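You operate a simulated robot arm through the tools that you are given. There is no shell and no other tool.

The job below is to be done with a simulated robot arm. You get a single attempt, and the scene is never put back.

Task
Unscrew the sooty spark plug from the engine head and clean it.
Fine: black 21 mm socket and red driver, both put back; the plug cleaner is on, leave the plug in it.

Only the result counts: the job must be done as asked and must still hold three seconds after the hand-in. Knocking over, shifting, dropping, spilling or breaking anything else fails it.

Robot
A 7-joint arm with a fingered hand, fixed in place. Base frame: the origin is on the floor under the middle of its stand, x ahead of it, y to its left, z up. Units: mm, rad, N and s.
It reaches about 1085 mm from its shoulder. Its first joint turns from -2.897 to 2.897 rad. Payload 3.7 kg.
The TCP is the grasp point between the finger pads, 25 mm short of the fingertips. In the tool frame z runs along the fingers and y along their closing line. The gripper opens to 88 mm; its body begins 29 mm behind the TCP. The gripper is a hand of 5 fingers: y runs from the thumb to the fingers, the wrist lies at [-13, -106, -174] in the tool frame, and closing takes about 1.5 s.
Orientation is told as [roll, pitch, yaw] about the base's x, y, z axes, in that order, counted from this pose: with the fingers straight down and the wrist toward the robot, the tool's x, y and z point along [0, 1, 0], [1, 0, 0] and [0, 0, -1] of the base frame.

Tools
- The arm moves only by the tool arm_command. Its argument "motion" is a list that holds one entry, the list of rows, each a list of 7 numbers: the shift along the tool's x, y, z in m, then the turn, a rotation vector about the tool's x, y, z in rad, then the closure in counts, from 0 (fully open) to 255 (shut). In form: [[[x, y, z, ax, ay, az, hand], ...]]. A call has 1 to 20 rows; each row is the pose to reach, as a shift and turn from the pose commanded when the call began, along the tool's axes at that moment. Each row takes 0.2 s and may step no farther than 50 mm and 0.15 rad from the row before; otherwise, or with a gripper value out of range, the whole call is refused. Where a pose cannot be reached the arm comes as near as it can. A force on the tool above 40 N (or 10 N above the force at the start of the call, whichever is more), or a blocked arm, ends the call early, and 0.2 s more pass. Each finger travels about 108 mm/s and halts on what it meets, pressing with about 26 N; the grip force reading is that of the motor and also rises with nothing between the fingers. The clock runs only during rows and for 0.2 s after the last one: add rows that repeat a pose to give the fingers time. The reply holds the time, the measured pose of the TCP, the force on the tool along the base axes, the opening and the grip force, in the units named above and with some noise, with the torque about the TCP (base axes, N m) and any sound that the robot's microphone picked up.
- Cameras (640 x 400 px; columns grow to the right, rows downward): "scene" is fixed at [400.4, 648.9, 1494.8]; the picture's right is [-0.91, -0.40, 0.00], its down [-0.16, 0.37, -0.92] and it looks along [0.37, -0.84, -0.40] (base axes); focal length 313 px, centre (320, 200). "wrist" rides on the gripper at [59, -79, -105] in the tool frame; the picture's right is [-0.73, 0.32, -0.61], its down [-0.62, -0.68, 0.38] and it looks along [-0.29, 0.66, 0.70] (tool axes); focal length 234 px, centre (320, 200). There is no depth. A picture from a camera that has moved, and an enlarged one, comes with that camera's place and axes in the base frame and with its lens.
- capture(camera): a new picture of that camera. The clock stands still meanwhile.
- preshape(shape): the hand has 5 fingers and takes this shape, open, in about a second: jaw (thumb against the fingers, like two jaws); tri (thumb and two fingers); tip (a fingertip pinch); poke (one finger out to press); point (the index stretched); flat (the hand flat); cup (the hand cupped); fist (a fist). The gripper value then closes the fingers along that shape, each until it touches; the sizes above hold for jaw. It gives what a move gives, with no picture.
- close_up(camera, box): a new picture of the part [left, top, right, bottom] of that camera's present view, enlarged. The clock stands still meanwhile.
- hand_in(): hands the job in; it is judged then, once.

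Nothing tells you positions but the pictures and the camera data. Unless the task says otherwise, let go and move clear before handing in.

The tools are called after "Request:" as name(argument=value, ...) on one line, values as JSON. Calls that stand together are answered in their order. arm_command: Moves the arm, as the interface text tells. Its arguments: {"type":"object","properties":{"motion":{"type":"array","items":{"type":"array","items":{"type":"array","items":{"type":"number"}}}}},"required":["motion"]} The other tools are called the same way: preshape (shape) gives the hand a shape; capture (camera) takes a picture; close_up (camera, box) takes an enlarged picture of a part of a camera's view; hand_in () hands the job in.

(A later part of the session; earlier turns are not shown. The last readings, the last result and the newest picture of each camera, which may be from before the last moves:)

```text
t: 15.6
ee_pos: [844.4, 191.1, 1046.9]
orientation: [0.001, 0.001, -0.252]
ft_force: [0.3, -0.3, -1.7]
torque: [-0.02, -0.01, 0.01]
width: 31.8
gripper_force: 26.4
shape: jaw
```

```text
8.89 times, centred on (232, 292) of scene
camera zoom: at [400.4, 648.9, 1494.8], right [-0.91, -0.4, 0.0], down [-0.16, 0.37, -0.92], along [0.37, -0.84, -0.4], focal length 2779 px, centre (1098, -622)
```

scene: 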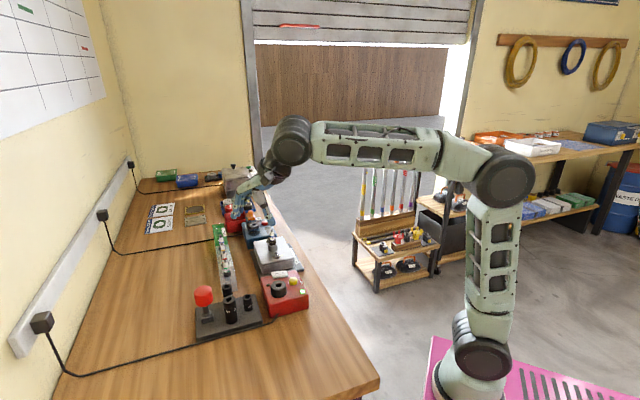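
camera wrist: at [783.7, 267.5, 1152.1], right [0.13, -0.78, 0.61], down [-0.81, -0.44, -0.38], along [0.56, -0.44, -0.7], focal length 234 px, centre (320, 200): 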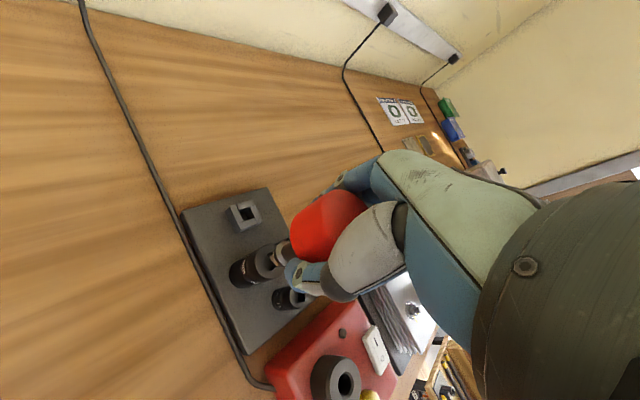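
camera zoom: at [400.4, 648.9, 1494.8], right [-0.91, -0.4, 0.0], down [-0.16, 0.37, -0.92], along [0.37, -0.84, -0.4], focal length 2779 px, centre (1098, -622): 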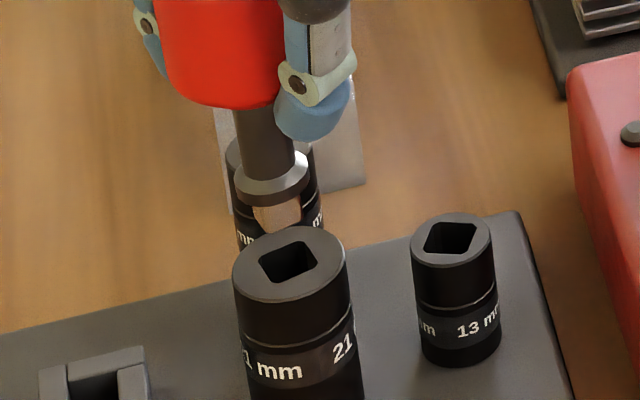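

Request:
close_up(camera="wrist", box=[225, 225, 305, 305])

Request:
close_up(camera="scene", box=[222, 285, 246, 309])

Request:
close_up(camera="wrist", box=[250, 230, 300, 280])

```text
5.00 times, centred on (265, 265) of wrist
camera zoom: at [783.7, 267.5, 1152.1], right [0.13, -0.78, 0.61], down [-0.81, -0.44, -0.38], along [0.56, -0.44, -0.7], focal length 1171 px, centre (595, -125)
```

zoom: 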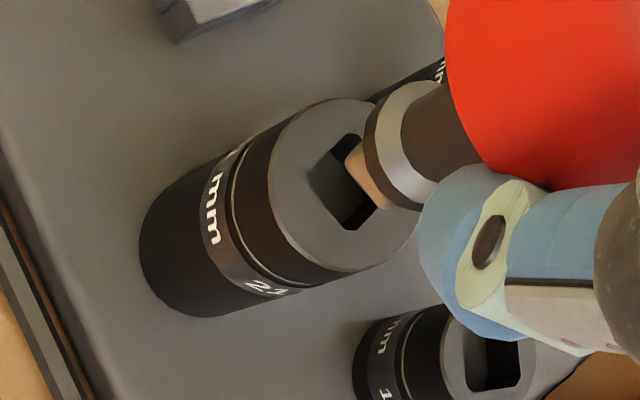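

```text
16.00 times, centred on (234, 297) of scene
camera zoom: at [400.4, 648.9, 1494.8], right [-0.91, -0.4, 0.0], down [-0.16, 0.37, -0.92], along [0.37, -0.84, -0.4], focal length 5002 px, centre (1696, -1352)
```

zoom: 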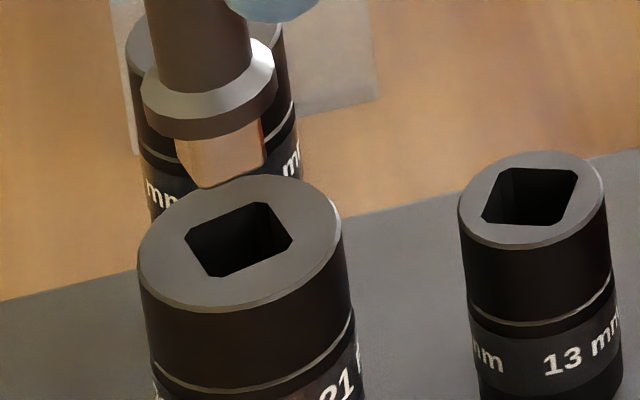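

```text
8.00 times, centred on (275, 255) of wrist
camera zoom: at [783.7, 267.5, 1152.1], right [0.13, -0.78, 0.61], down [-0.81, -0.44, -0.38], along [0.56, -0.44, -0.7], focal length 1873 px, centre (680, -240)
```

zoom: 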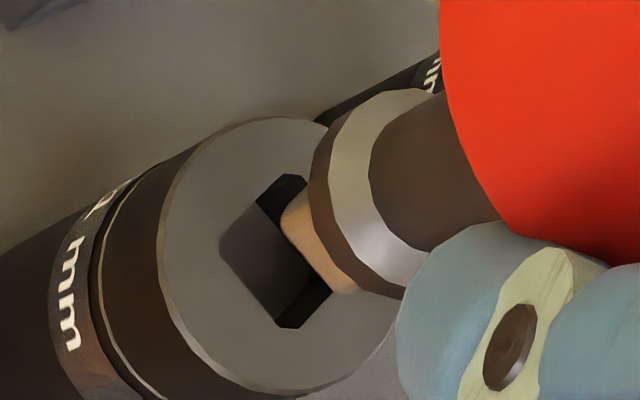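

The tip and the square hole look aligned to within about a millimetre and a few degrees, with the tip ~13 mm above. I'll lower most of that gap with a tiny correction and look again.

Request:
arm_command(motion=[[[0, -0.0005, 0.004, 0, 0, 0, 255], [0, -0.0006, 0.008, 0, 0, 0, 255], [0, -0.0006, 0.01, 0, 0, 0, 255], [0, -0.0006, 0.01, 0, 0, 0, 255]]])

Request:
close_up(camera="wrist", box=[250, 230, 300, 280])

Request:
close_up(camera="scene", box=[222, 285, 246, 309])

```text
t: 16.6
ee_pos: [845.8, 191.7, 1038.3]
orientation: [-0.002, 0.0, -0.25]
ft_force: [0.1, 0.1, -1.1]
torque: [0.0, 0.03, 0.0]
width: 32.0
gripper_force: 26.3
shape: jaw
```

```text
8.00 times, centred on (275, 255) of wrist
camera zoom: at [783.7, 268.3, 1142.5], right [0.13, -0.78, 0.61], down [-0.81, -0.44, -0.38], along [0.56, -0.44, -0.7], focal length 1873 px, centre (680, -240)
```

zoom: 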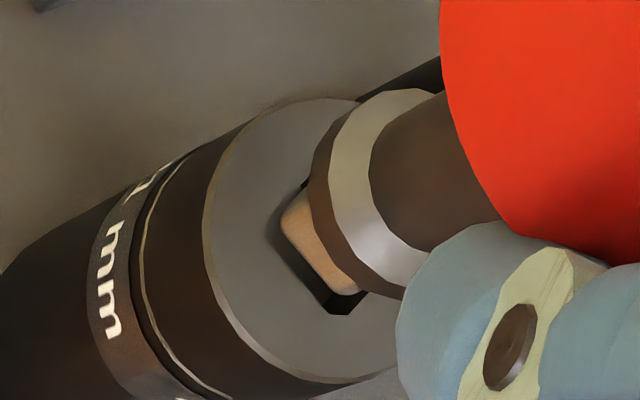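

```text
16.00 times, centred on (234, 297) of scene
camera zoom: at [400.4, 648.9, 1494.8], right [-0.91, -0.4, 0.0], down [-0.16, 0.37, -0.92], along [0.37, -0.84, -0.4], focal length 5002 px, centre (1696, -1352)
```

zoom: 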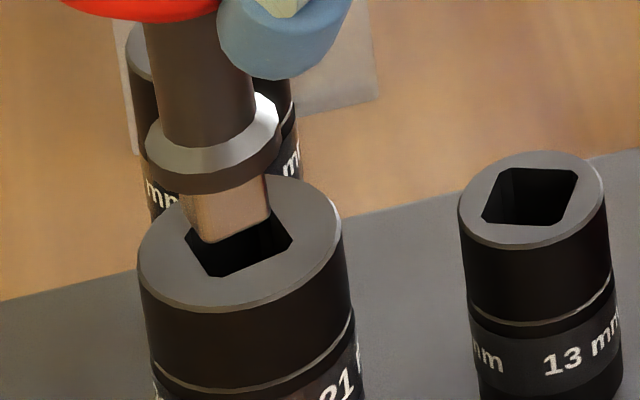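

Request:
close_up(camera="wrist", box=[265, 242, 289, 266])

Request:
close_up(camera="scene", box=[226, 294, 240, 306])

```text
16.00 times, centred on (277, 254) of wrist
camera zoom: at [783.7, 268.3, 1142.5], right [0.13, -0.78, 0.61], down [-0.81, -0.44, -0.38], along [0.56, -0.44, -0.7], focal length 3747 px, centre (1008, -664)
```

zoom: 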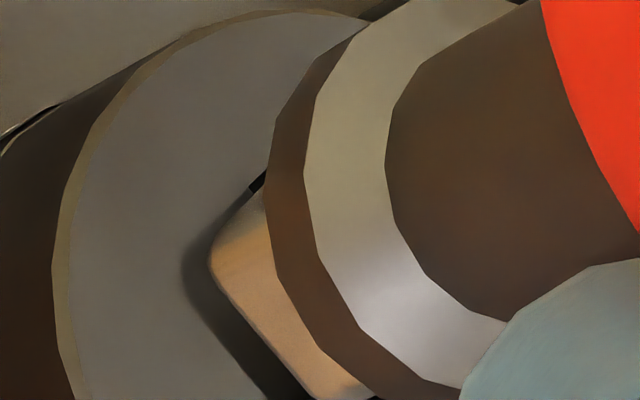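

```text
16.00 times, centred on (233, 300) of scene
camera zoom: at [400.4, 648.9, 1494.8], right [-0.91, -0.4, 0.0], down [-0.16, 0.37, -0.92], along [0.37, -0.84, -0.4], focal length 5002 px, centre (1712, -1400)
```

zoom: 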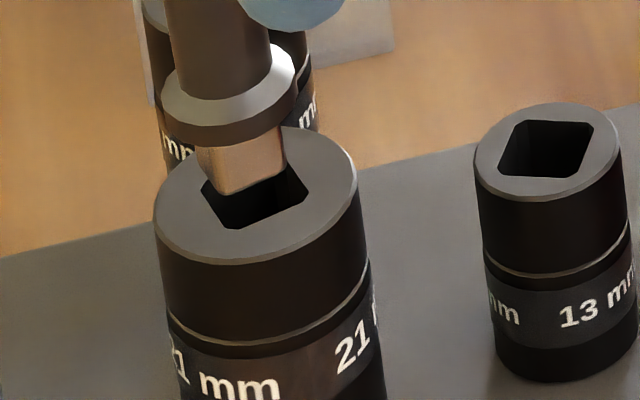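

The tip is about 4 mm above the mouth and needs roughly 0.9 mm of correction. I'll shift it and press down gently in small steps.

Request:
arm_command(motion=[[[-0.0008, -0.0004, 0.0, 0, 0, 0, 255], [-0.0008, -0.0004, 0.002, 0, 0, 0, 255], [-0.0008, -0.0004, 0.004, 0, 0, 0, 255], [-0.0008, -0.0004, 0.006, 0, 0, 0, 255], [-0.0008, -0.0004, 0.007, 0, 0, 0, 255], [-0.0008, -0.0004, 0.007, 0, 0, 0, 255]]])

Request:
close_up(camera="wrist", box=[250, 230, 300, 280])

Request:
close_up(camera="scene", box=[222, 285, 246, 309])

```text
t: 18.0
ee_pos: [845.3, 191.0, 1030.6]
orientation: [0.0, -0.001, -0.253]
ft_force: [-0.5, 0.5, -1.9]
torque: [-0.04, 0.0, -0.01]
width: 32.1
gripper_force: 26.0
shape: jaw
```

```text
8.00 times, centred on (275, 255) of wrist
camera zoom: at [783.8, 267.5, 1135.5], right [0.13, -0.78, 0.61], down [-0.81, -0.44, -0.38], along [0.56, -0.44, -0.7], focal length 1873 px, centre (680, -240)
```

zoom: 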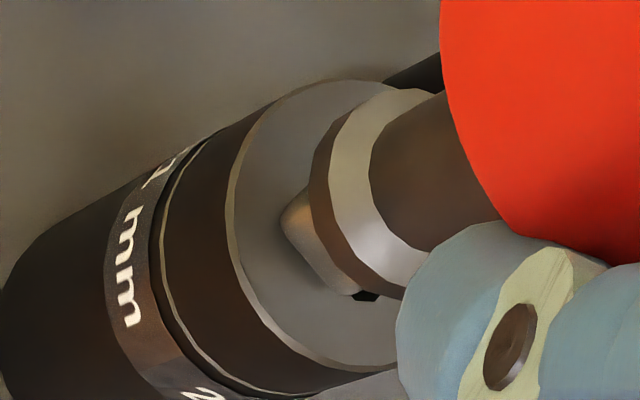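

```text
16.00 times, centred on (234, 297) of scene
camera zoom: at [400.4, 648.9, 1494.8], right [-0.91, -0.4, 0.0], down [-0.16, 0.37, -0.92], along [0.37, -0.84, -0.4], focal length 5002 px, centre (1696, -1352)
```

zoom: 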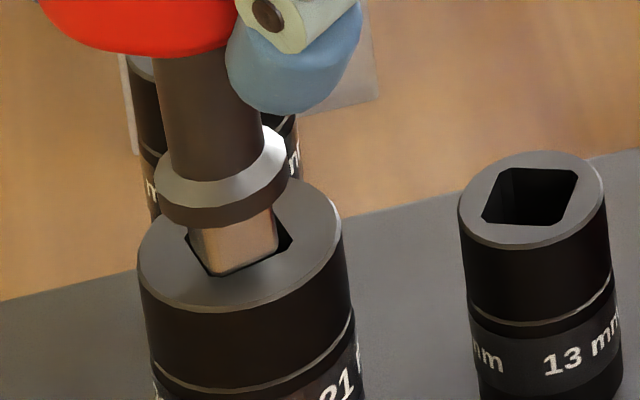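

Still no contact force and the tip appears to be entering the mouth. A 0.7 mm nudge to centre it, then further down.

Request:
arm_command(motion=[[[-0.0004, -0.0005, 0.0, 0, 0, 0, 255], [-0.0004, -0.0005, 0.002, 0, 0, 0, 255], [-0.0004, -0.0005, 0.004, 0, 0, 0, 255], [-0.0004, -0.0005, 0.006, 0, 0, 0, 255], [-0.0004, -0.0005, 0.006, 0, 0, 0, 255]]])

Request:
close_up(camera="wrist", box=[250, 230, 300, 280])

Request:
close_up(camera="scene", box=[222, 285, 246, 309])

```text
t: 19.2
ee_pos: [843.7, 191.3, 1026.5]
orientation: [-0.001, 0.0, -0.25]
ft_force: [0.8, -0.7, 7.6]
torque: [0.01, -0.09, 0.0]
width: 31.8
gripper_force: 26.0
shape: jaw
```

```text
8.00 times, centred on (275, 255) of wrist
camera zoom: at [782.4, 266.7, 1130.4], right [0.13, -0.78, 0.61], down [-0.81, -0.44, -0.38], along [0.57, -0.44, -0.7], focal length 1873 px, centre (680, -240)
```

zoom: 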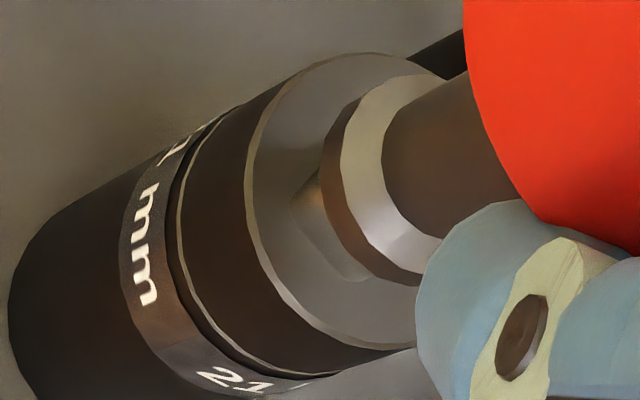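

```text
16.00 times, centred on (234, 297) of scene
camera zoom: at [400.4, 648.9, 1494.8], right [-0.91, -0.4, 0.0], down [-0.16, 0.37, -0.92], along [0.37, -0.84, -0.4], focal length 5002 px, centre (1696, -1352)
```

zoom: 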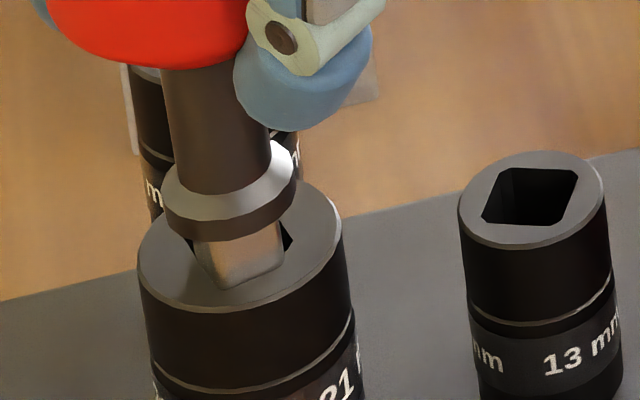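

Contact at TCP z≈1026: the tip is resting on the socket rim, about 2.8 mm too far toward +y. I'll lift a little, shift by (1.4, -2.4) mm and look again.

Request:
arm_command(motion=[[[0, 0, -0.003, 0, 0, 0, 255], [-0.001, 0.001, -0.004, 0, 0, 0, 255], [-0.002, 0.002, -0.004, 0, 0, 0, 255], [-0.002, 0.002, -0.004, 0, 0, 0, 255]]])

Request:
close_up(camera="wrist", box=[250, 230, 300, 280])

Request:
close_up(camera="scene", box=[222, 285, 246, 309])

```text
t: 20.2
ee_pos: [846.1, 189.2, 1027.9]
orientation: [0.002, 0.0, -0.25]
ft_force: [0.5, 0.5, -1.2]
torque: [0.01, -0.01, -0.02]
width: 31.9
gripper_force: 26.1
shape: jaw
```

```text
8.00 times, centred on (275, 255) of wrist
camera zoom: at [784.7, 264.7, 1134.3], right [0.13, -0.78, 0.61], down [-0.81, -0.44, -0.38], along [0.56, -0.44, -0.7], focal length 1873 px, centre (680, -240)
```

zoom: 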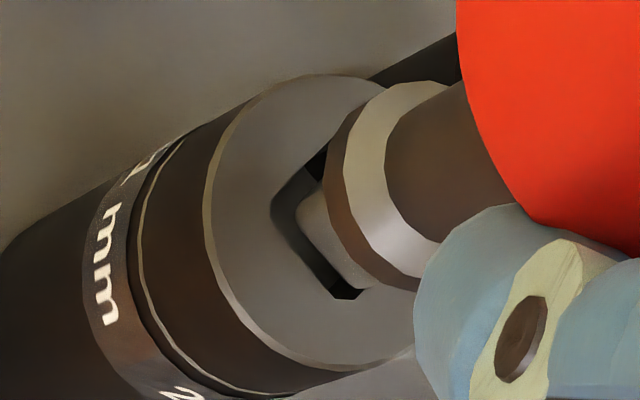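

```text
16.00 times, centred on (234, 297) of scene
camera zoom: at [400.4, 648.9, 1494.8], right [-0.91, -0.4, 0.0], down [-0.16, 0.37, -0.92], along [0.37, -0.84, -0.4], focal length 5002 px, centre (1696, -1352)
```

zoom: 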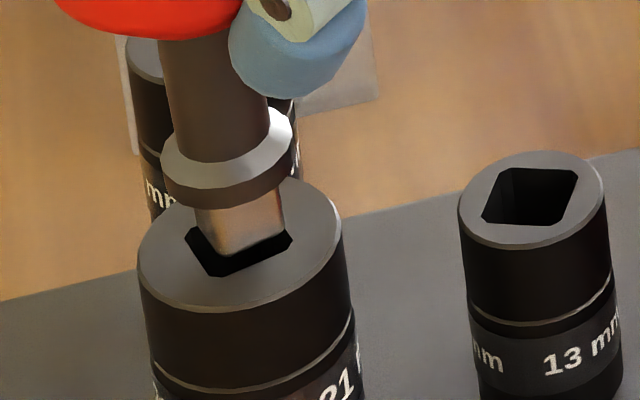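

The driver slid slightly in the grip but hole and tip now look concentric within about half a millimetre. Lowering gently again.

Request:
arm_command(motion=[[[0, 0, 0.002, 0, 0, 0, 255], [0, 0, 0.004, 0, 0, 0, 255], [0, 0, 0.006, 0, 0, 0, 255], [0, 0, 0.006, 0, 0, 0, 255]]])

Request:
close_up(camera="wrist", box=[250, 230, 300, 280])

Request:
close_up(camera="scene", box=[222, 285, 246, 309])

```text
t: 21.2
ee_pos: [846.4, 189.2, 1023.6]
orientation: [0.0, 0.0, -0.251]
ft_force: [0.2, -0.8, -1.0]
torque: [0.01, 0.02, 0.0]
width: 31.9
gripper_force: 26.4
shape: jaw
```

```text
8.00 times, centred on (275, 255) of wrist
camera zoom: at [784.8, 264.8, 1128.1], right [0.13, -0.78, 0.61], down [-0.81, -0.44, -0.38], along [0.56, -0.44, -0.7], focal length 1873 px, centre (680, -240)
```

zoom: 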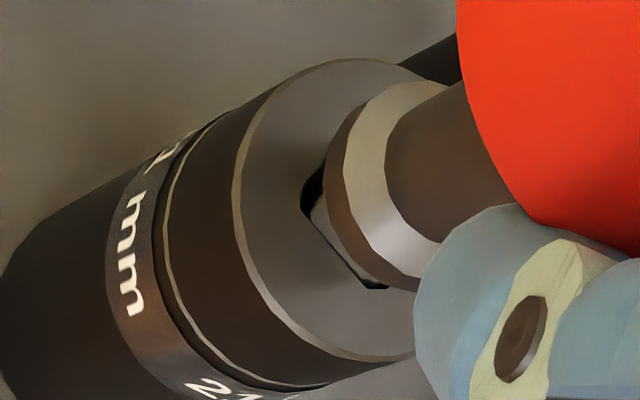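

```text
16.00 times, centred on (234, 297) of scene
camera zoom: at [400.4, 648.9, 1494.8], right [-0.91, -0.4, 0.0], down [-0.16, 0.37, -0.92], along [0.37, -0.84, -0.4], focal length 5002 px, centre (1696, -1352)
```

zoom: 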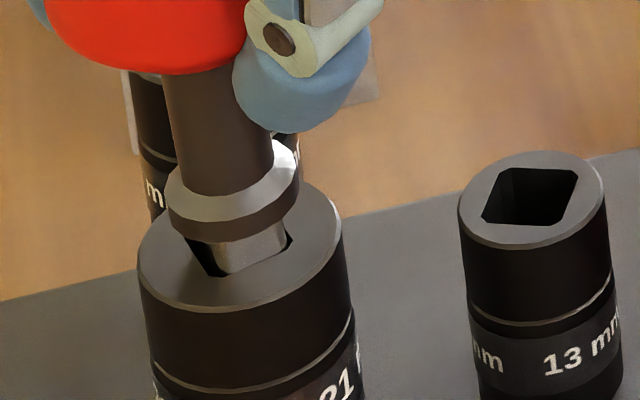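

The tip has entered the square hole with no force. Continuing down until the collar seats.

Request:
arm_command(motion=[[[0, 0, 0.002, 0, 0, 0, 255], [0, 0, 0.004, 0, 0, 0, 255], [0, 0, 0.006, 0, 0, 0, 255], [0, 0, 0.007, 0, 0, 0, 255], [0, 0, 0.007, 0, 0, 0, 255]]])

Request:
close_up(camera="wrist", box=[250, 230, 300, 280])

Request:
close_up(camera="scene", box=[222, 285, 246, 309])

```text
t: 22.4
ee_pos: [846.5, 190.0, 1015.1]
orientation: [0.0, 0.001, -0.25]
ft_force: [0.2, 1.0, -0.6]
torque: [0.03, -0.04, -0.03]
width: 31.9
gripper_force: 26.0
shape: jaw
```

```text
8.00 times, centred on (275, 255) of wrist
camera zoom: at [784.8, 265.1, 1121.1], right [0.13, -0.78, 0.61], down [-0.81, -0.44, -0.38], along [0.56, -0.44, -0.7], focal length 1873 px, centre (680, -240)
```

zoom: 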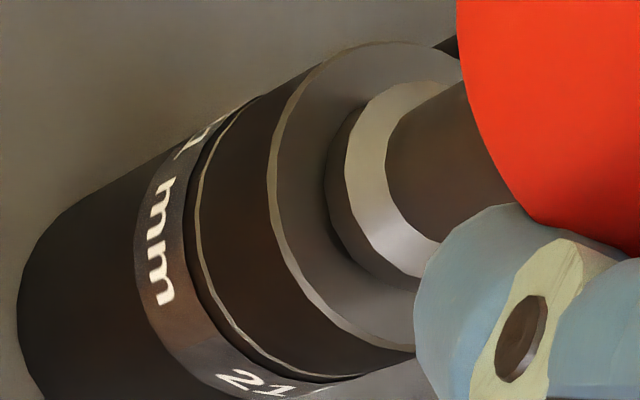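

```text
16.00 times, centred on (234, 297) of scene
camera zoom: at [400.4, 648.9, 1494.8], right [-0.91, -0.4, 0.0], down [-0.16, 0.37, -0.92], along [0.37, -0.84, -0.4], focal length 5002 px, centre (1696, -1352)
```

zoom: 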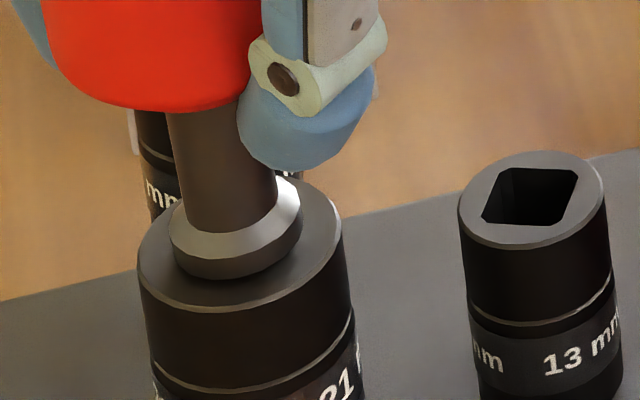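

Collar is nearly down on the socket. Pressing the last couple of millimetres to engage it.

Request:
arm_command(motion=[[[0, 0, 0.001, 0, 0, 0, 255], [0, 0, 0.002, 0, 0, 0, 255], [0, 0, 0.003, 0, 0, 0, 255], [0, 0, 0.003, 0, 0, 0, 255]]])

Request:
close_up(camera="wrist", box=[250, 230, 300, 280])

Request:
close_up(camera="scene", box=[222, 285, 246, 309])

```text
t: 23.4
ee_pos: [847.1, 187.5, 1013.6]
orientation: [0.001, -0.001, -0.251]
ft_force: [-0.4, -0.1, 7.9]
torque: [-0.02, -0.07, 0.02]
width: 31.7
gripper_force: 26.1
shape: jaw
```

```text
8.00 times, centred on (275, 255) of wrist
camera zoom: at [784.8, 264.7, 1118.6], right [0.13, -0.78, 0.61], down [-0.81, -0.44, -0.38], along [0.57, -0.44, -0.7], focal length 1873 px, centre (680, -240)
```

zoom: 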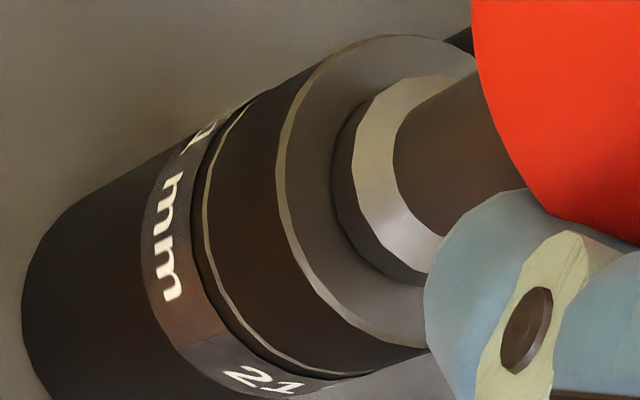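

```text
16.00 times, centred on (234, 297) of scene
camera zoom: at [400.4, 648.9, 1494.8], right [-0.91, -0.4, 0.0], down [-0.16, 0.37, -0.92], along [0.37, -0.84, -0.4], focal length 5002 px, centre (1696, -1352)
```

zoom: 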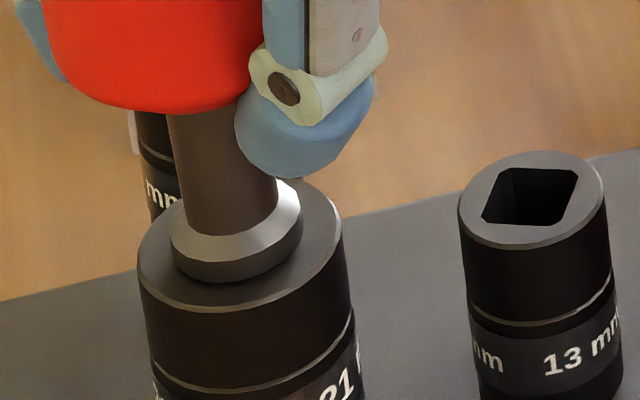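

Seated with ~10 N and the collar flush. I'll lift slowly to see whether the socket comes up with the driver.

Request:
arm_command(motion=[[[0, 0, -0.003, 0, 0, 0, 255], [0, 0, -0.006, 0, 0, 0, 255], [0, 0, -0.009, 0, 0, 0, 255], [0, 0, -0.012, 0, 0, 0, 255], [0, 0, -0.012, 0, 0, 0, 255]]])

Request:
close_up(camera="scene", box=[205, 270, 255, 330])

Request:
close_up(camera="wrist", box=[225, 215, 325, 315])

```text
t: 24.6
ee_pos: [845.8, 188.4, 1024.2]
orientation: [0.0, 0.001, -0.249]
ft_force: [-1.5, -0.4, -2.0]
torque: [-0.02, 0.06, -0.03]
width: 31.7
gripper_force: 26.1
shape: jaw
```

```text
6.67 times, centred on (230, 300) of scene
camera zoom: at [400.4, 648.9, 1494.8], right [-0.91, -0.4, 0.0], down [-0.16, 0.37, -0.92], along [0.37, -0.84, -0.4], focal length 2084 px, centre (920, -467)
```

zoom: 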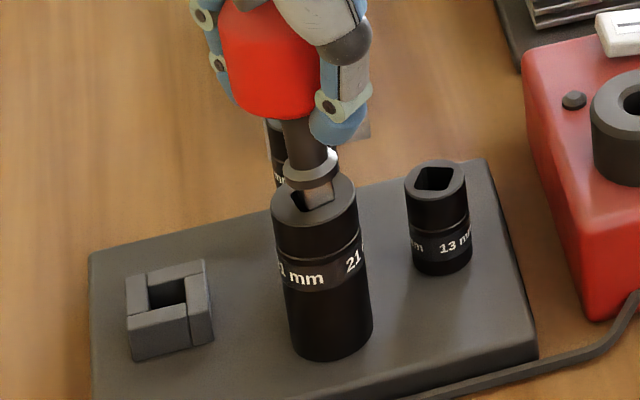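

```text
4.00 times, centred on (275, 265) of wrist
camera zoom: at [784.4, 264.7, 1130.1], right [0.13, -0.78, 0.61], down [-0.81, -0.44, -0.38], along [0.56, -0.44, -0.7], focal length 937 px, centre (500, -60)
```

zoom: 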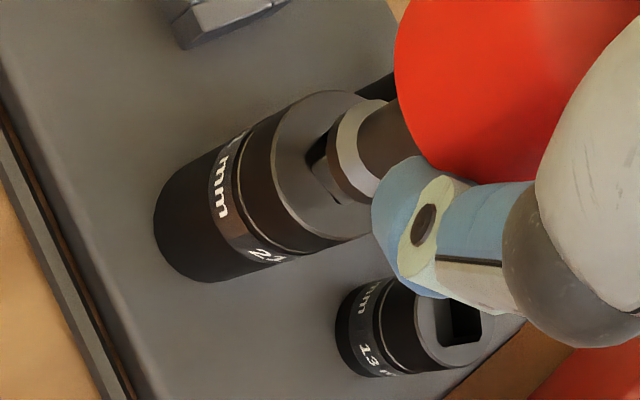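

The driver lifts out alone, so it didn't latch at 10 N. I'll reseat it and press somewhat harder to see if there is a catch.

Request:
arm_command(motion=[[[0, 0, 0.004, 0, 0, 0, 255], [0, 0, 0.008, 0, 0, 0, 255], [0, 0, 0.011, 0, 0, 0, 255], [0, 0, 0.013, 0, 0, 0, 255], [0, 0, 0.015, 0, 0, 0, 255], [0, 0, 0.017, 0, 0, 0, 255], [0, 0, 0.018, 0, 0, 0, 255]]])

Request:
close_up(camera="scene", box=[205, 270, 255, 330])

Request:
close_up(camera="wrist", box=[225, 175, 385, 315])

```text
t: 26.2
ee_pos: [845.8, 187.9, 1010.0]
orientation: [0.003, -0.003, -0.249]
ft_force: [3.0, -0.8, 25.3]
torque: [-0.02, -0.35, 0.01]
width: 30.7
gripper_force: 26.1
shape: jaw
```

```text
6.67 times, centred on (230, 300) of scene
camera zoom: at [400.4, 648.9, 1494.8], right [-0.91, -0.4, 0.0], down [-0.16, 0.37, -0.92], along [0.37, -0.84, -0.4], focal length 2084 px, centre (920, -467)
```

zoom: 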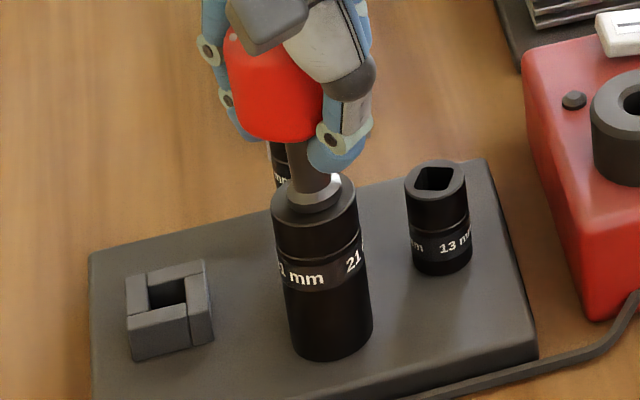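

```text
2.86 times, centred on (305, 245) of wrist
camera zoom: at [784.0, 264.0, 1114.1], right [0.13, -0.78, 0.61], down [-0.81, -0.44, -0.39], along [0.57, -0.44, -0.69], focal length 669 px, centre (363, 71)
```

zoom: 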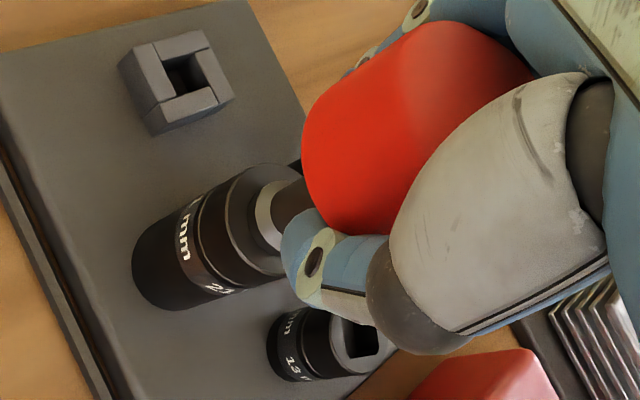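

25 N applied, no click heard. I'll lift again to check whether it latched.

Request:
arm_command(motion=[[[0, 0, -0.003, 0, 0, 0, 255], [0, 0, -0.006, 0, 0, 0, 255], [0, 0, -0.01, 0, 0, 0, 255], [0, 0, -0.013, 0, 0, 0, 255], [0, 0, -0.013, 0, 0, 0, 255]]])

Request:
close_up(camera="scene", box=[205, 270, 255, 330])

Request:
close_up(camera="wrist", box=[225, 175, 385, 315])

```text
t: 27.4
ee_pos: [845.5, 188.9, 1019.3]
orientation: [0.001, -0.001, -0.248]
ft_force: [0.1, 0.0, -1.4]
torque: [-0.04, 0.04, 0.03]
width: 30.0
gripper_force: 25.9
shape: jaw
```

```text
6.67 times, centred on (230, 300) of scene
camera zoom: at [400.4, 648.9, 1494.8], right [-0.91, -0.4, 0.0], down [-0.16, 0.37, -0.92], along [0.37, -0.84, -0.4], focal length 2084 px, centre (920, -467)
```

zoom: 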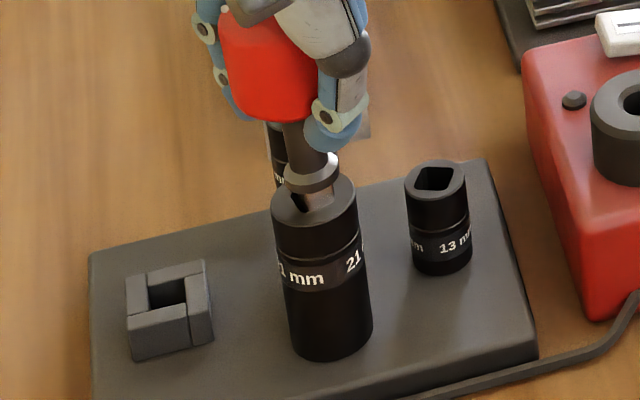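

```text
2.86 times, centred on (305, 245) of wrist
camera zoom: at [784.6, 264.9, 1124.6], right [0.13, -0.78, 0.61], down [-0.81, -0.44, -0.38], along [0.56, -0.44, -0.7], focal length 669 px, centre (363, 71)
```

zoom: 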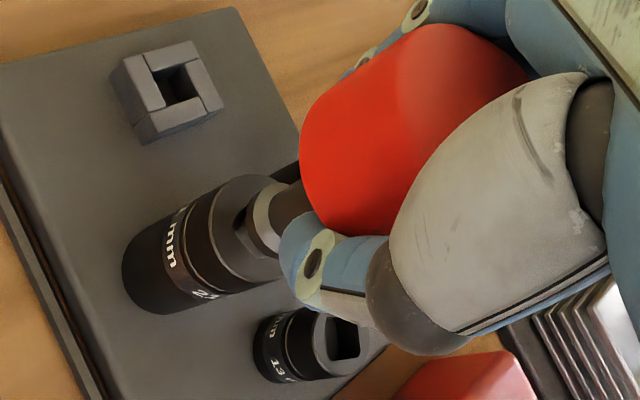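

The driver doesn't latch, so the socket has to be carried onto the plug by hand first and the driver applied afterwards. I'll put the driver back in its holder for now, raising it and returning to the original grasp position and yaw.

Request:
arm_command(motion=[[[0, 0, -0.015, 0, 0, 0, 255], [0, 0, -0.03, 0, 0, 0, 255], [0.008, 0.013, -0.034, 0, 0, 0.07, 255], [0.017, 0.027, -0.034, 0, 0, 0.14, 255], [0.026, 0.041, -0.034, 0, 0, 0.21, 255], [0.0352, 0.055, -0.034, 0, 0, 0.27, 255], [0.0352, 0.055, -0.034, 0, 0, 0.27, 255]]])

Request:
close_up(camera="wrist", box=[225, 215, 325, 315])

Request:
close_up(camera="scene", box=[190, 265, 250, 330])

```text
t: 29.0
ee_pos: [909.1, 208.8, 1054.6]
orientation: [0.0, 0.0, -0.519]
ft_force: [-0.1, -0.1, -2.2]
torque: [0.01, 0.01, 0.0]
width: 29.9
gripper_force: 25.9
shape: jaw
```

```text
4.00 times, centred on (275, 265) of wrist
camera zoom: at [870.2, 298.7, 1159.1], right [-0.08, -0.79, 0.61], down [-0.9, -0.2, -0.38], along [0.43, -0.58, -0.7], focal length 937 px, centre (500, -60)
```

zoom: 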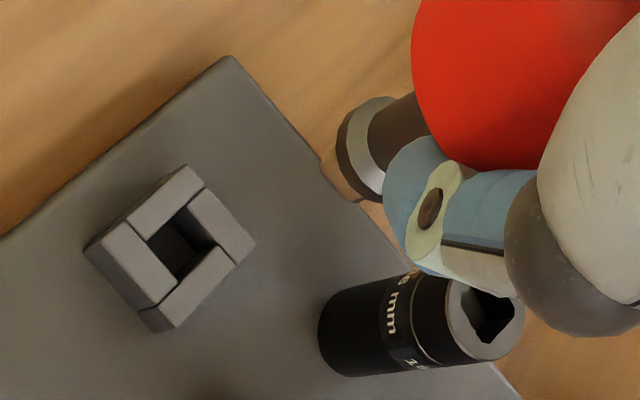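

```text
6.15 times, centred on (220, 298) of scene
camera zoom: at [400.4, 648.9, 1494.8], right [-0.91, -0.4, 0.0], down [-0.16, 0.37, -0.92], along [0.37, -0.84, -0.4], focal length 1924 px, centre (935, -400)
```

zoom: 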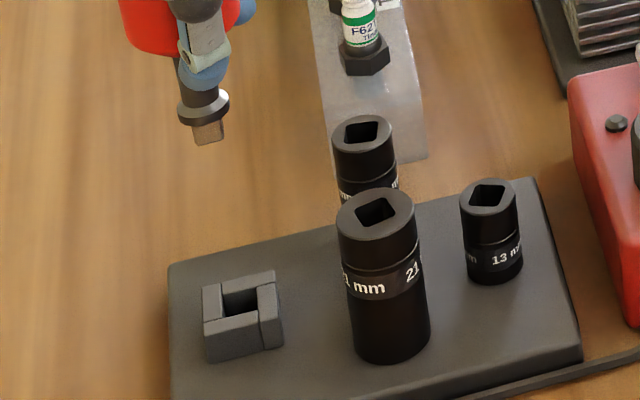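

Request:
arm_command(motion=[[[0.0003, -0.002, 0.02, 0, 0, 0, 255], [0.0003, -0.002, 0.04, 0, 0, 0, 255], [0.0003, -0.002, 0.058, 0, 0, 0, 255], [0.0003, -0.002, 0.068, 0, 0, 0, 255], [0.0003, -0.002, 0.072, 0, 0, 0, 255], [0.0003, -0.002, 0.072, 0, 0, 0, 255]]])

Request:
close_up(camera="wrist", box=[250, 215, 310, 275])

Request:
close_up(camera="scene", box=[198, 295, 228, 325])

```text
t: 30.4
ee_pos: [907.0, 209.6, 980.1]
orientation: [-0.001, 0.001, -0.521]
ft_force: [1.0, 0.2, -1.3]
torque: [0.01, 0.0, 0.02]
width: 29.9
gripper_force: 26.2
shape: jaw
```

```text
6.67 times, centred on (280, 245) of wrist
camera zoom: at [868.1, 300.5, 1086.5], right [-0.08, -0.79, 0.61], down [-0.9, -0.2, -0.38], along [0.43, -0.58, -0.7], focal length 1561 px, centre (587, -100)
```

zoom: 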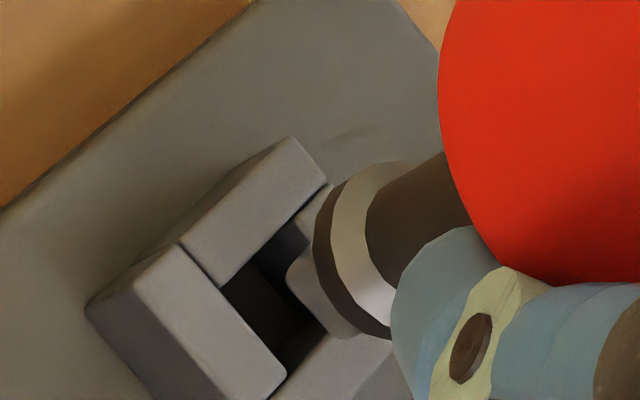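

```text
13.33 times, centred on (213, 310) of scene
camera zoom: at [400.4, 648.9, 1494.8], right [-0.91, -0.4, 0.0], down [-0.16, 0.37, -0.92], along [0.37, -0.84, -0.4], focal length 4168 px, centre (1747, -1267)
```

zoom: 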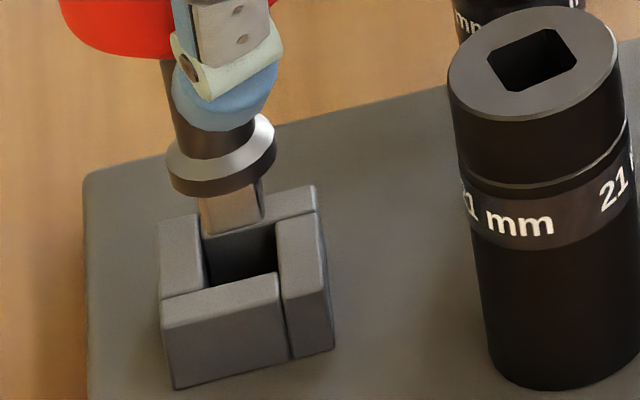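

The tip is ~10 mm above the holder's square and within about a millimetre of centre. Small correction and lower most of the gap.

Request:
arm_command(motion=[[[0.0002, -0.0008, 0.002, 0, 0, 0, 255], [0.0002, -0.0008, 0.005, 0, 0, 0, 255], [0.0002, -0.0008, 0.007, 0, 0, 0, 255], [0.0002, -0.0008, 0.007, 0, 0, 0, 255]]])

Request:
close_up(camera="wrist", box=[250, 215, 310, 275])

Request:
close_up(camera="scene", box=[198, 295, 228, 325])

```text
t: 31.4
ee_pos: [906.1, 212.1, 975.1]
orientation: [0.001, 0.0, -0.52]
ft_force: [0.0, -0.4, -1.7]
torque: [0.03, 0.02, 0.01]
width: 29.7
gripper_force: 25.9
shape: jaw
```

```text
6.67 times, centred on (280, 245) of wrist
camera zoom: at [866.8, 301.1, 1080.4], right [-0.08, -0.79, 0.61], down [-0.9, -0.2, -0.38], along [0.43, -0.58, -0.7], focal length 1561 px, centre (587, -100)
```

zoom: 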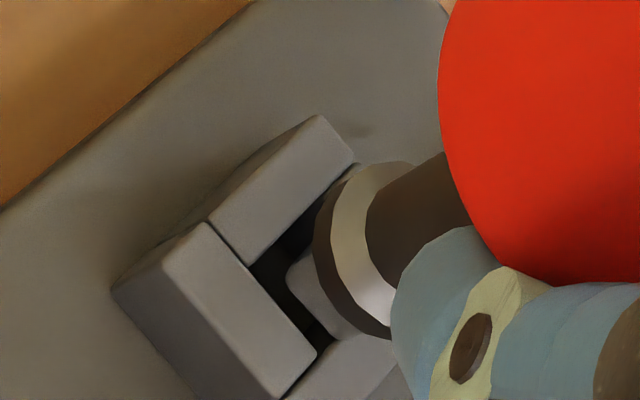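

```text
13.33 times, centred on (213, 310) of scene
camera zoom: at [400.4, 648.9, 1494.8], right [-0.91, -0.4, 0.0], down [-0.16, 0.37, -0.92], along [0.37, -0.84, -0.4], focal length 4168 px, centre (1747, -1267)
```

zoom: 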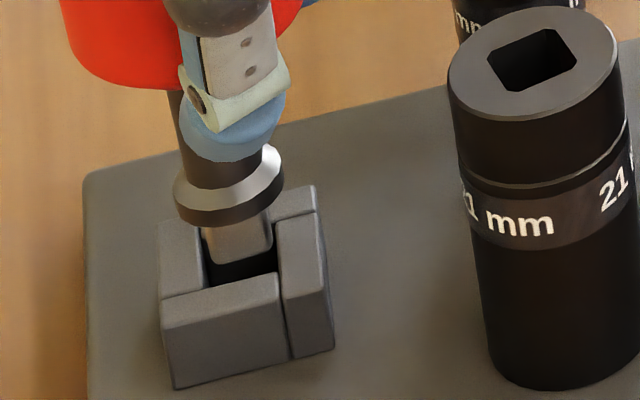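

Request:
arm_command(motion=[[[0, 0, 0.002, 0, 0, 0, 255], [0, 0, 0.004, 0, 0, 0, 255], [0, 0, 0.006, 0, 0, 0, 255], [0, 0, 0.006, 0, 0, 0, 255]]])

Request:
close_up(camera="wrist", box=[250, 215, 310, 275])

Request:
close_up(camera="scene", box=[198, 295, 228, 325])

```text
t: 32.4
ee_pos: [904.2, 211.3, 969.2]
orientation: [-0.001, 0.001, -0.521]
ft_force: [-0.1, 0.0, -0.9]
torque: [0.0, -0.03, 0.01]
width: 29.7
gripper_force: 26.4
shape: jaw
```

```text
6.67 times, centred on (280, 245) of wrist
camera zoom: at [866.7, 301.3, 1074.5], right [-0.08, -0.79, 0.61], down [-0.9, -0.2, -0.38], along [0.43, -0.58, -0.7], focal length 1561 px, centre (587, -100)
```

zoom: 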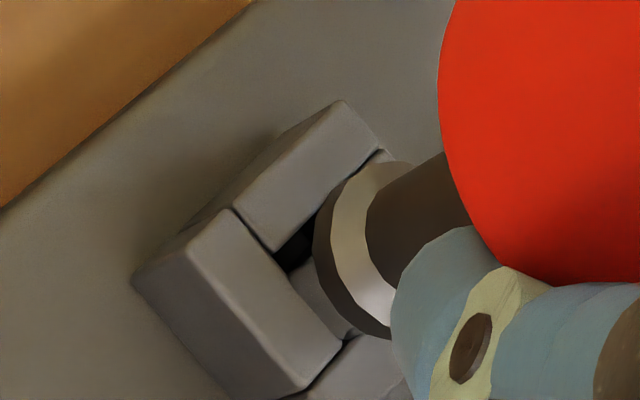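

```text
13.33 times, centred on (213, 310) of scene
camera zoom: at [400.4, 648.9, 1494.8], right [-0.91, -0.4, 0.0], down [-0.16, 0.37, -0.92], along [0.37, -0.84, -0.4], focal length 4168 px, centre (1747, -1267)
```

zoom: 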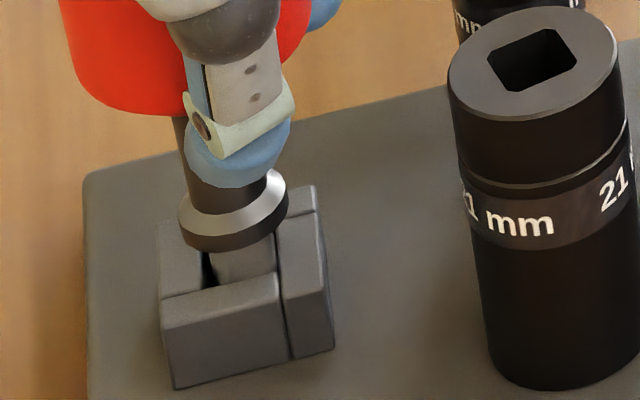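

The tip has entered the holder with no force. Lowering the rest.

Request:
arm_command(motion=[[[0, 0, 0.002, 0, 0, 0, 255], [0, 0, 0.004, 0, 0, 0, 255], [0, 0, 0.006, 0, 0, 0, 255], [0, 0, 0.0075, 0, 0, 0, 255], [0, 0, 0.0075, 0, 0, 0, 255]]])

Request:
close_up(camera="wrist", box=[240, 195, 340, 275])

Request:
close_up(camera="scene", box=[198, 295, 228, 325])

```text
t: 33.6
ee_pos: [906.4, 210.0, 961.0]
orientation: [-0.001, 0.0, -0.52]
ft_force: [1.5, -0.3, -1.4]
torque: [-0.01, -0.06, -0.05]
width: 29.4
gripper_force: 25.8
shape: jaw
```

```text
5.00 times, centred on (290, 235) of wrist
camera zoom: at [867.3, 300.4, 1066.3], right [-0.08, -0.79, 0.61], down [-0.9, -0.2, -0.38], along [0.43, -0.58, -0.7], focal length 1171 px, centre (470, 25)
```

zoom: 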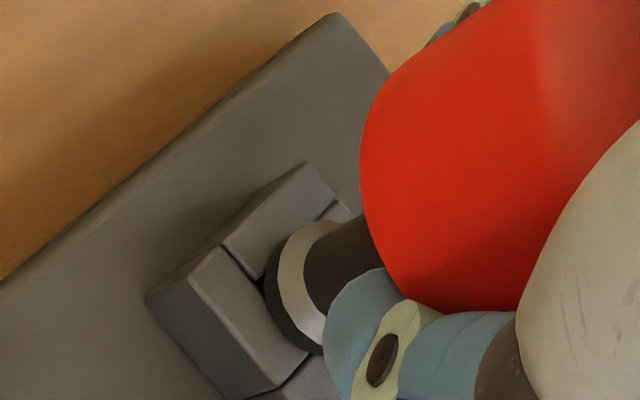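

```text
13.33 times, centred on (213, 310) of scene
camera zoom: at [400.4, 648.9, 1494.8], right [-0.91, -0.4, 0.0], down [-0.16, 0.37, -0.92], along [0.37, -0.84, -0.4], focal length 4168 px, centre (1747, -1267)
```

zoom: 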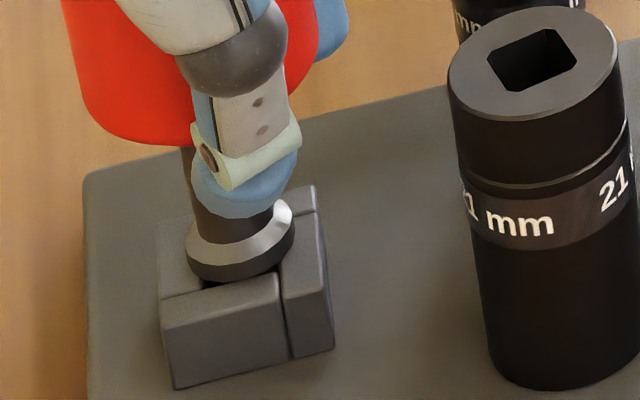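

Request:
arm_command(motion=[[[0, 0, 0.001, 0, 0, 0, 255], [0, 0, 0.002, 0, 0, 0, 255], [0, 0, 0.003, 0, 0, 0, 255], [0, 0, 0.003, 0, 0, 0, 255]]])

Request:
close_up(camera="scene", box=[198, 280, 238, 325])

```text
t: 34.6
ee_pos: [905.7, 211.7, 958.7]
orientation: [0.001, -0.001, -0.522]
ft_force: [1.3, 0.7, 6.7]
torque: [-0.08, -0.15, 0.0]
width: 29.8
gripper_force: 26.0
shape: jaw
```

```text
8.89 times, centred on (218, 302) of scene
camera zoom: at [400.4, 648.9, 1494.8], right [-0.91, -0.4, 0.0], down [-0.16, 0.37, -0.92], along [0.37, -0.84, -0.4], focal length 2779 px, centre (1227, -711)
```

zoom: 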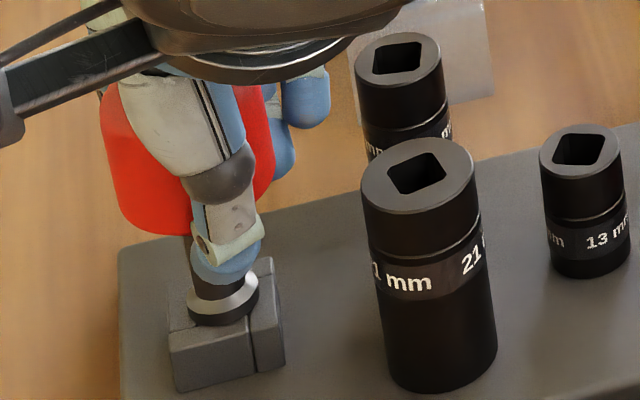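

Seated (about 8 N). I'll relieve the push, open the hand and rise clear.

Request:
arm_command(motion=[[[0, 0, -0.0015, 0, 0, 0, 255], [0, 0, -0.0015, 0, 0, 0, 160], [0, 0, -0.0015, 0, 0, 0, 80], [0, 0, -0.0015, 0, 0, 0, 0], [0, 0, -0.0015, 0, 0, 0, 0], [0, 0, -0.0015, 0, 0, 0, 0], [0, 0, -0.0015, 0, 0, 0, 0]]])

Request:
capture(camera="wrist")

Request:
close_up(camera="scene", box=[188, 270, 248, 330])

```text
t: 36.2
ee_pos: [906.7, 210.7, 959.9]
orientation: [0.0, -0.001, -0.521]
ft_force: [1.0, -0.4, -0.1]
torque: [0.0, -0.04, 0.0]
width: 87.8
gripper_force: 0.0
shape: jaw
```

```text
taken
camera wrist: at [867.3, 300.3, 1065.0], right [-0.08, -0.79, 0.61], down [-0.9, -0.2, -0.38], along [0.43, -0.58, -0.7], focal length 234 px, centre (320, 200)
```

wrist: 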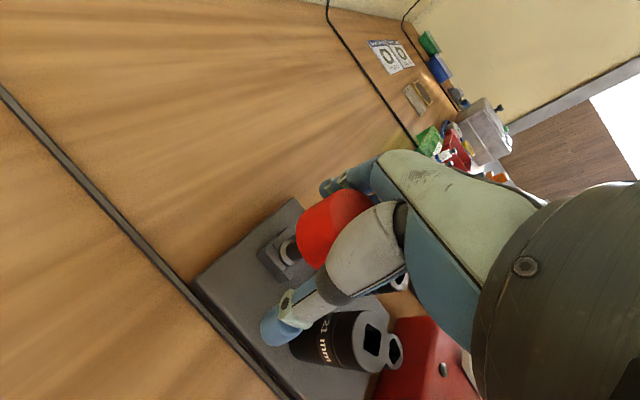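

```text
6.67 times, centred on (218, 300) of scene
camera zoom: at [400.4, 648.9, 1494.8], right [-0.91, -0.4, 0.0], down [-0.16, 0.37, -0.92], along [0.37, -0.84, -0.4], focal length 2084 px, centre (1000, -467)
```

zoom: 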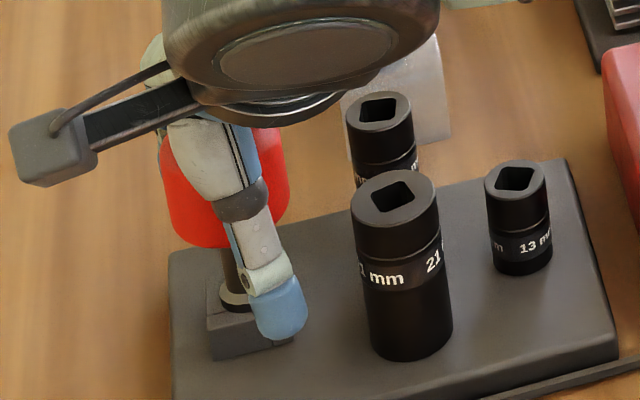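

Driver stands back in the holder. Rising straight up, then I'll turn the hand in the air above the 21 mm socket to a yaw where thumb and fingers fit between its neighbours.

Request:
arm_command(motion=[[[0, 0, -0.02, 0, 0, 0, 0], [0, 0, -0.05, 0, 0, 0, 0], [0, 0, -0.09, 0, 0, 0, 0], [0, 0, -0.13, 0, 0, 0, 0], [0, 0, -0.17, 0, 0, 0, 0], [-0.02, -0.02, -0.17, 0, 0, 0, 0], [-0.04, -0.035, -0.17, 0, 0, 0, 0], [-0.049, -0.04, -0.17, 0, 0, 0, 0], [-0.049, -0.04, -0.17, 0, 0, 0, 0]]])

Request:
close_up(camera="scene", box=[170, 210, 290, 330])

```text
t: 38.2
ee_pos: [845.6, 189.4, 1129.6]
orientation: [0.0, 0.001, -0.52]
ft_force: [0.3, 0.4, -0.5]
torque: [-0.03, 0.03, -0.03]
width: 87.6
gripper_force: 0.1
shape: jaw
```

```text
3.33 times, centred on (230, 270) of scene
camera zoom: at [400.4, 648.9, 1494.8], right [-0.91, -0.4, 0.0], down [-0.16, 0.37, -0.92], along [0.37, -0.84, -0.4], focal length 1042 px, centre (620, -33)
```

zoom: 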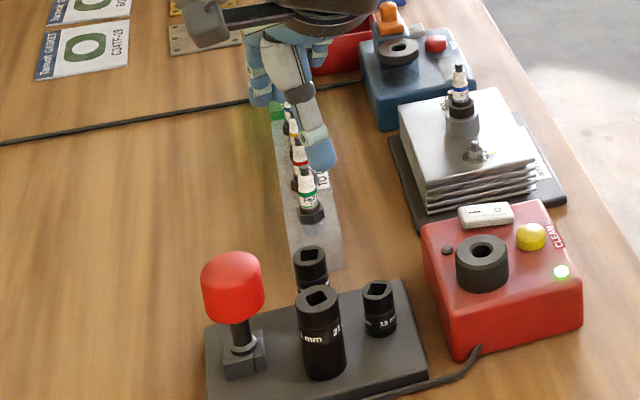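

Now rotating the hand in the air by +2.2 rad to test the reach at that yaw.

Request:
arm_command(motion=[[[0, 0, 0, 0, 0, -0.14, 0], [0, 0, 0, 0, 0, -0.28, 0], [0, 0, 0, 0, 0, -0.42, 0], [0, 0, 0, 0, 0, -0.56, 0], [0, 0, 0, 0, 0, -0.7, 0], [0, 0, 0, 0, 0, -0.84, 0], [0, 0, 0, 0, 0, -0.98, 0], [0, 0, 0, 0, 0, -1.12, 0], [0, 0, 0, 0, 0, -1.26, 0], [0, 0, 0, 0, 0, -1.4, 0], [0, 0, 0, 0, 0, -1.54, 0], [0, 0, 0, 0, 0, -1.68, 0], [0, 0, 0, 0, 0, -1.82, 0], [0, 0, 0, 0, 0, -1.96, 0], [0, 0, 0, 0, 0, -2.1, 0], [0, 0, 0, 0, 0, -2.2, 0], [0, 0, 0, 0, 0, -2.2, 0]]])

Request:
capture(camera="wrist")

Request:
capture(camera="scene")

```text
t: 41.8
ee_pos: [846.7, 188.2, 1130.6]
orientation: [-0.002, 0.001, 1.681]
ft_force: [0.2, -0.2, 0.5]
torque: [0.02, 0.0, 0.0]
width: 87.5
gripper_force: 0.1
shape: jaw
```

```text
taken
camera wrist: at [797.9, 102.7, 1235.0], right [0.69, 0.4, 0.61], down [0.69, -0.61, -0.38], along [0.22, 0.68, -0.7], focal length 234 px, centre (320, 200)
```

wrist: 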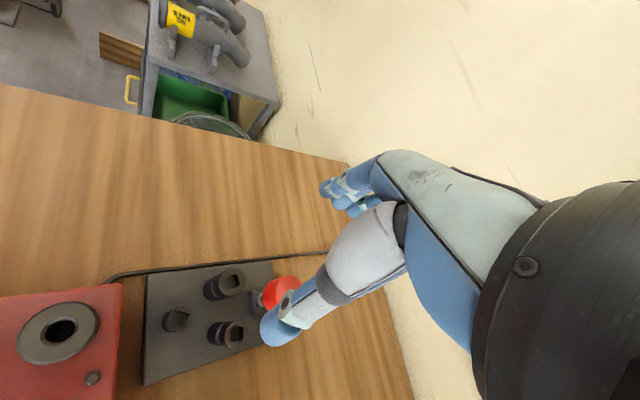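

```text
taken
```

scene: 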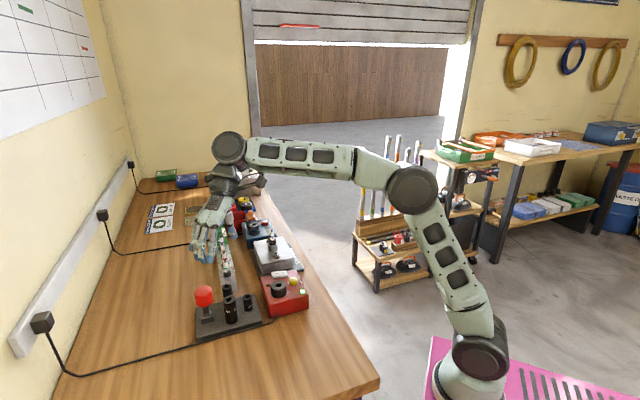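

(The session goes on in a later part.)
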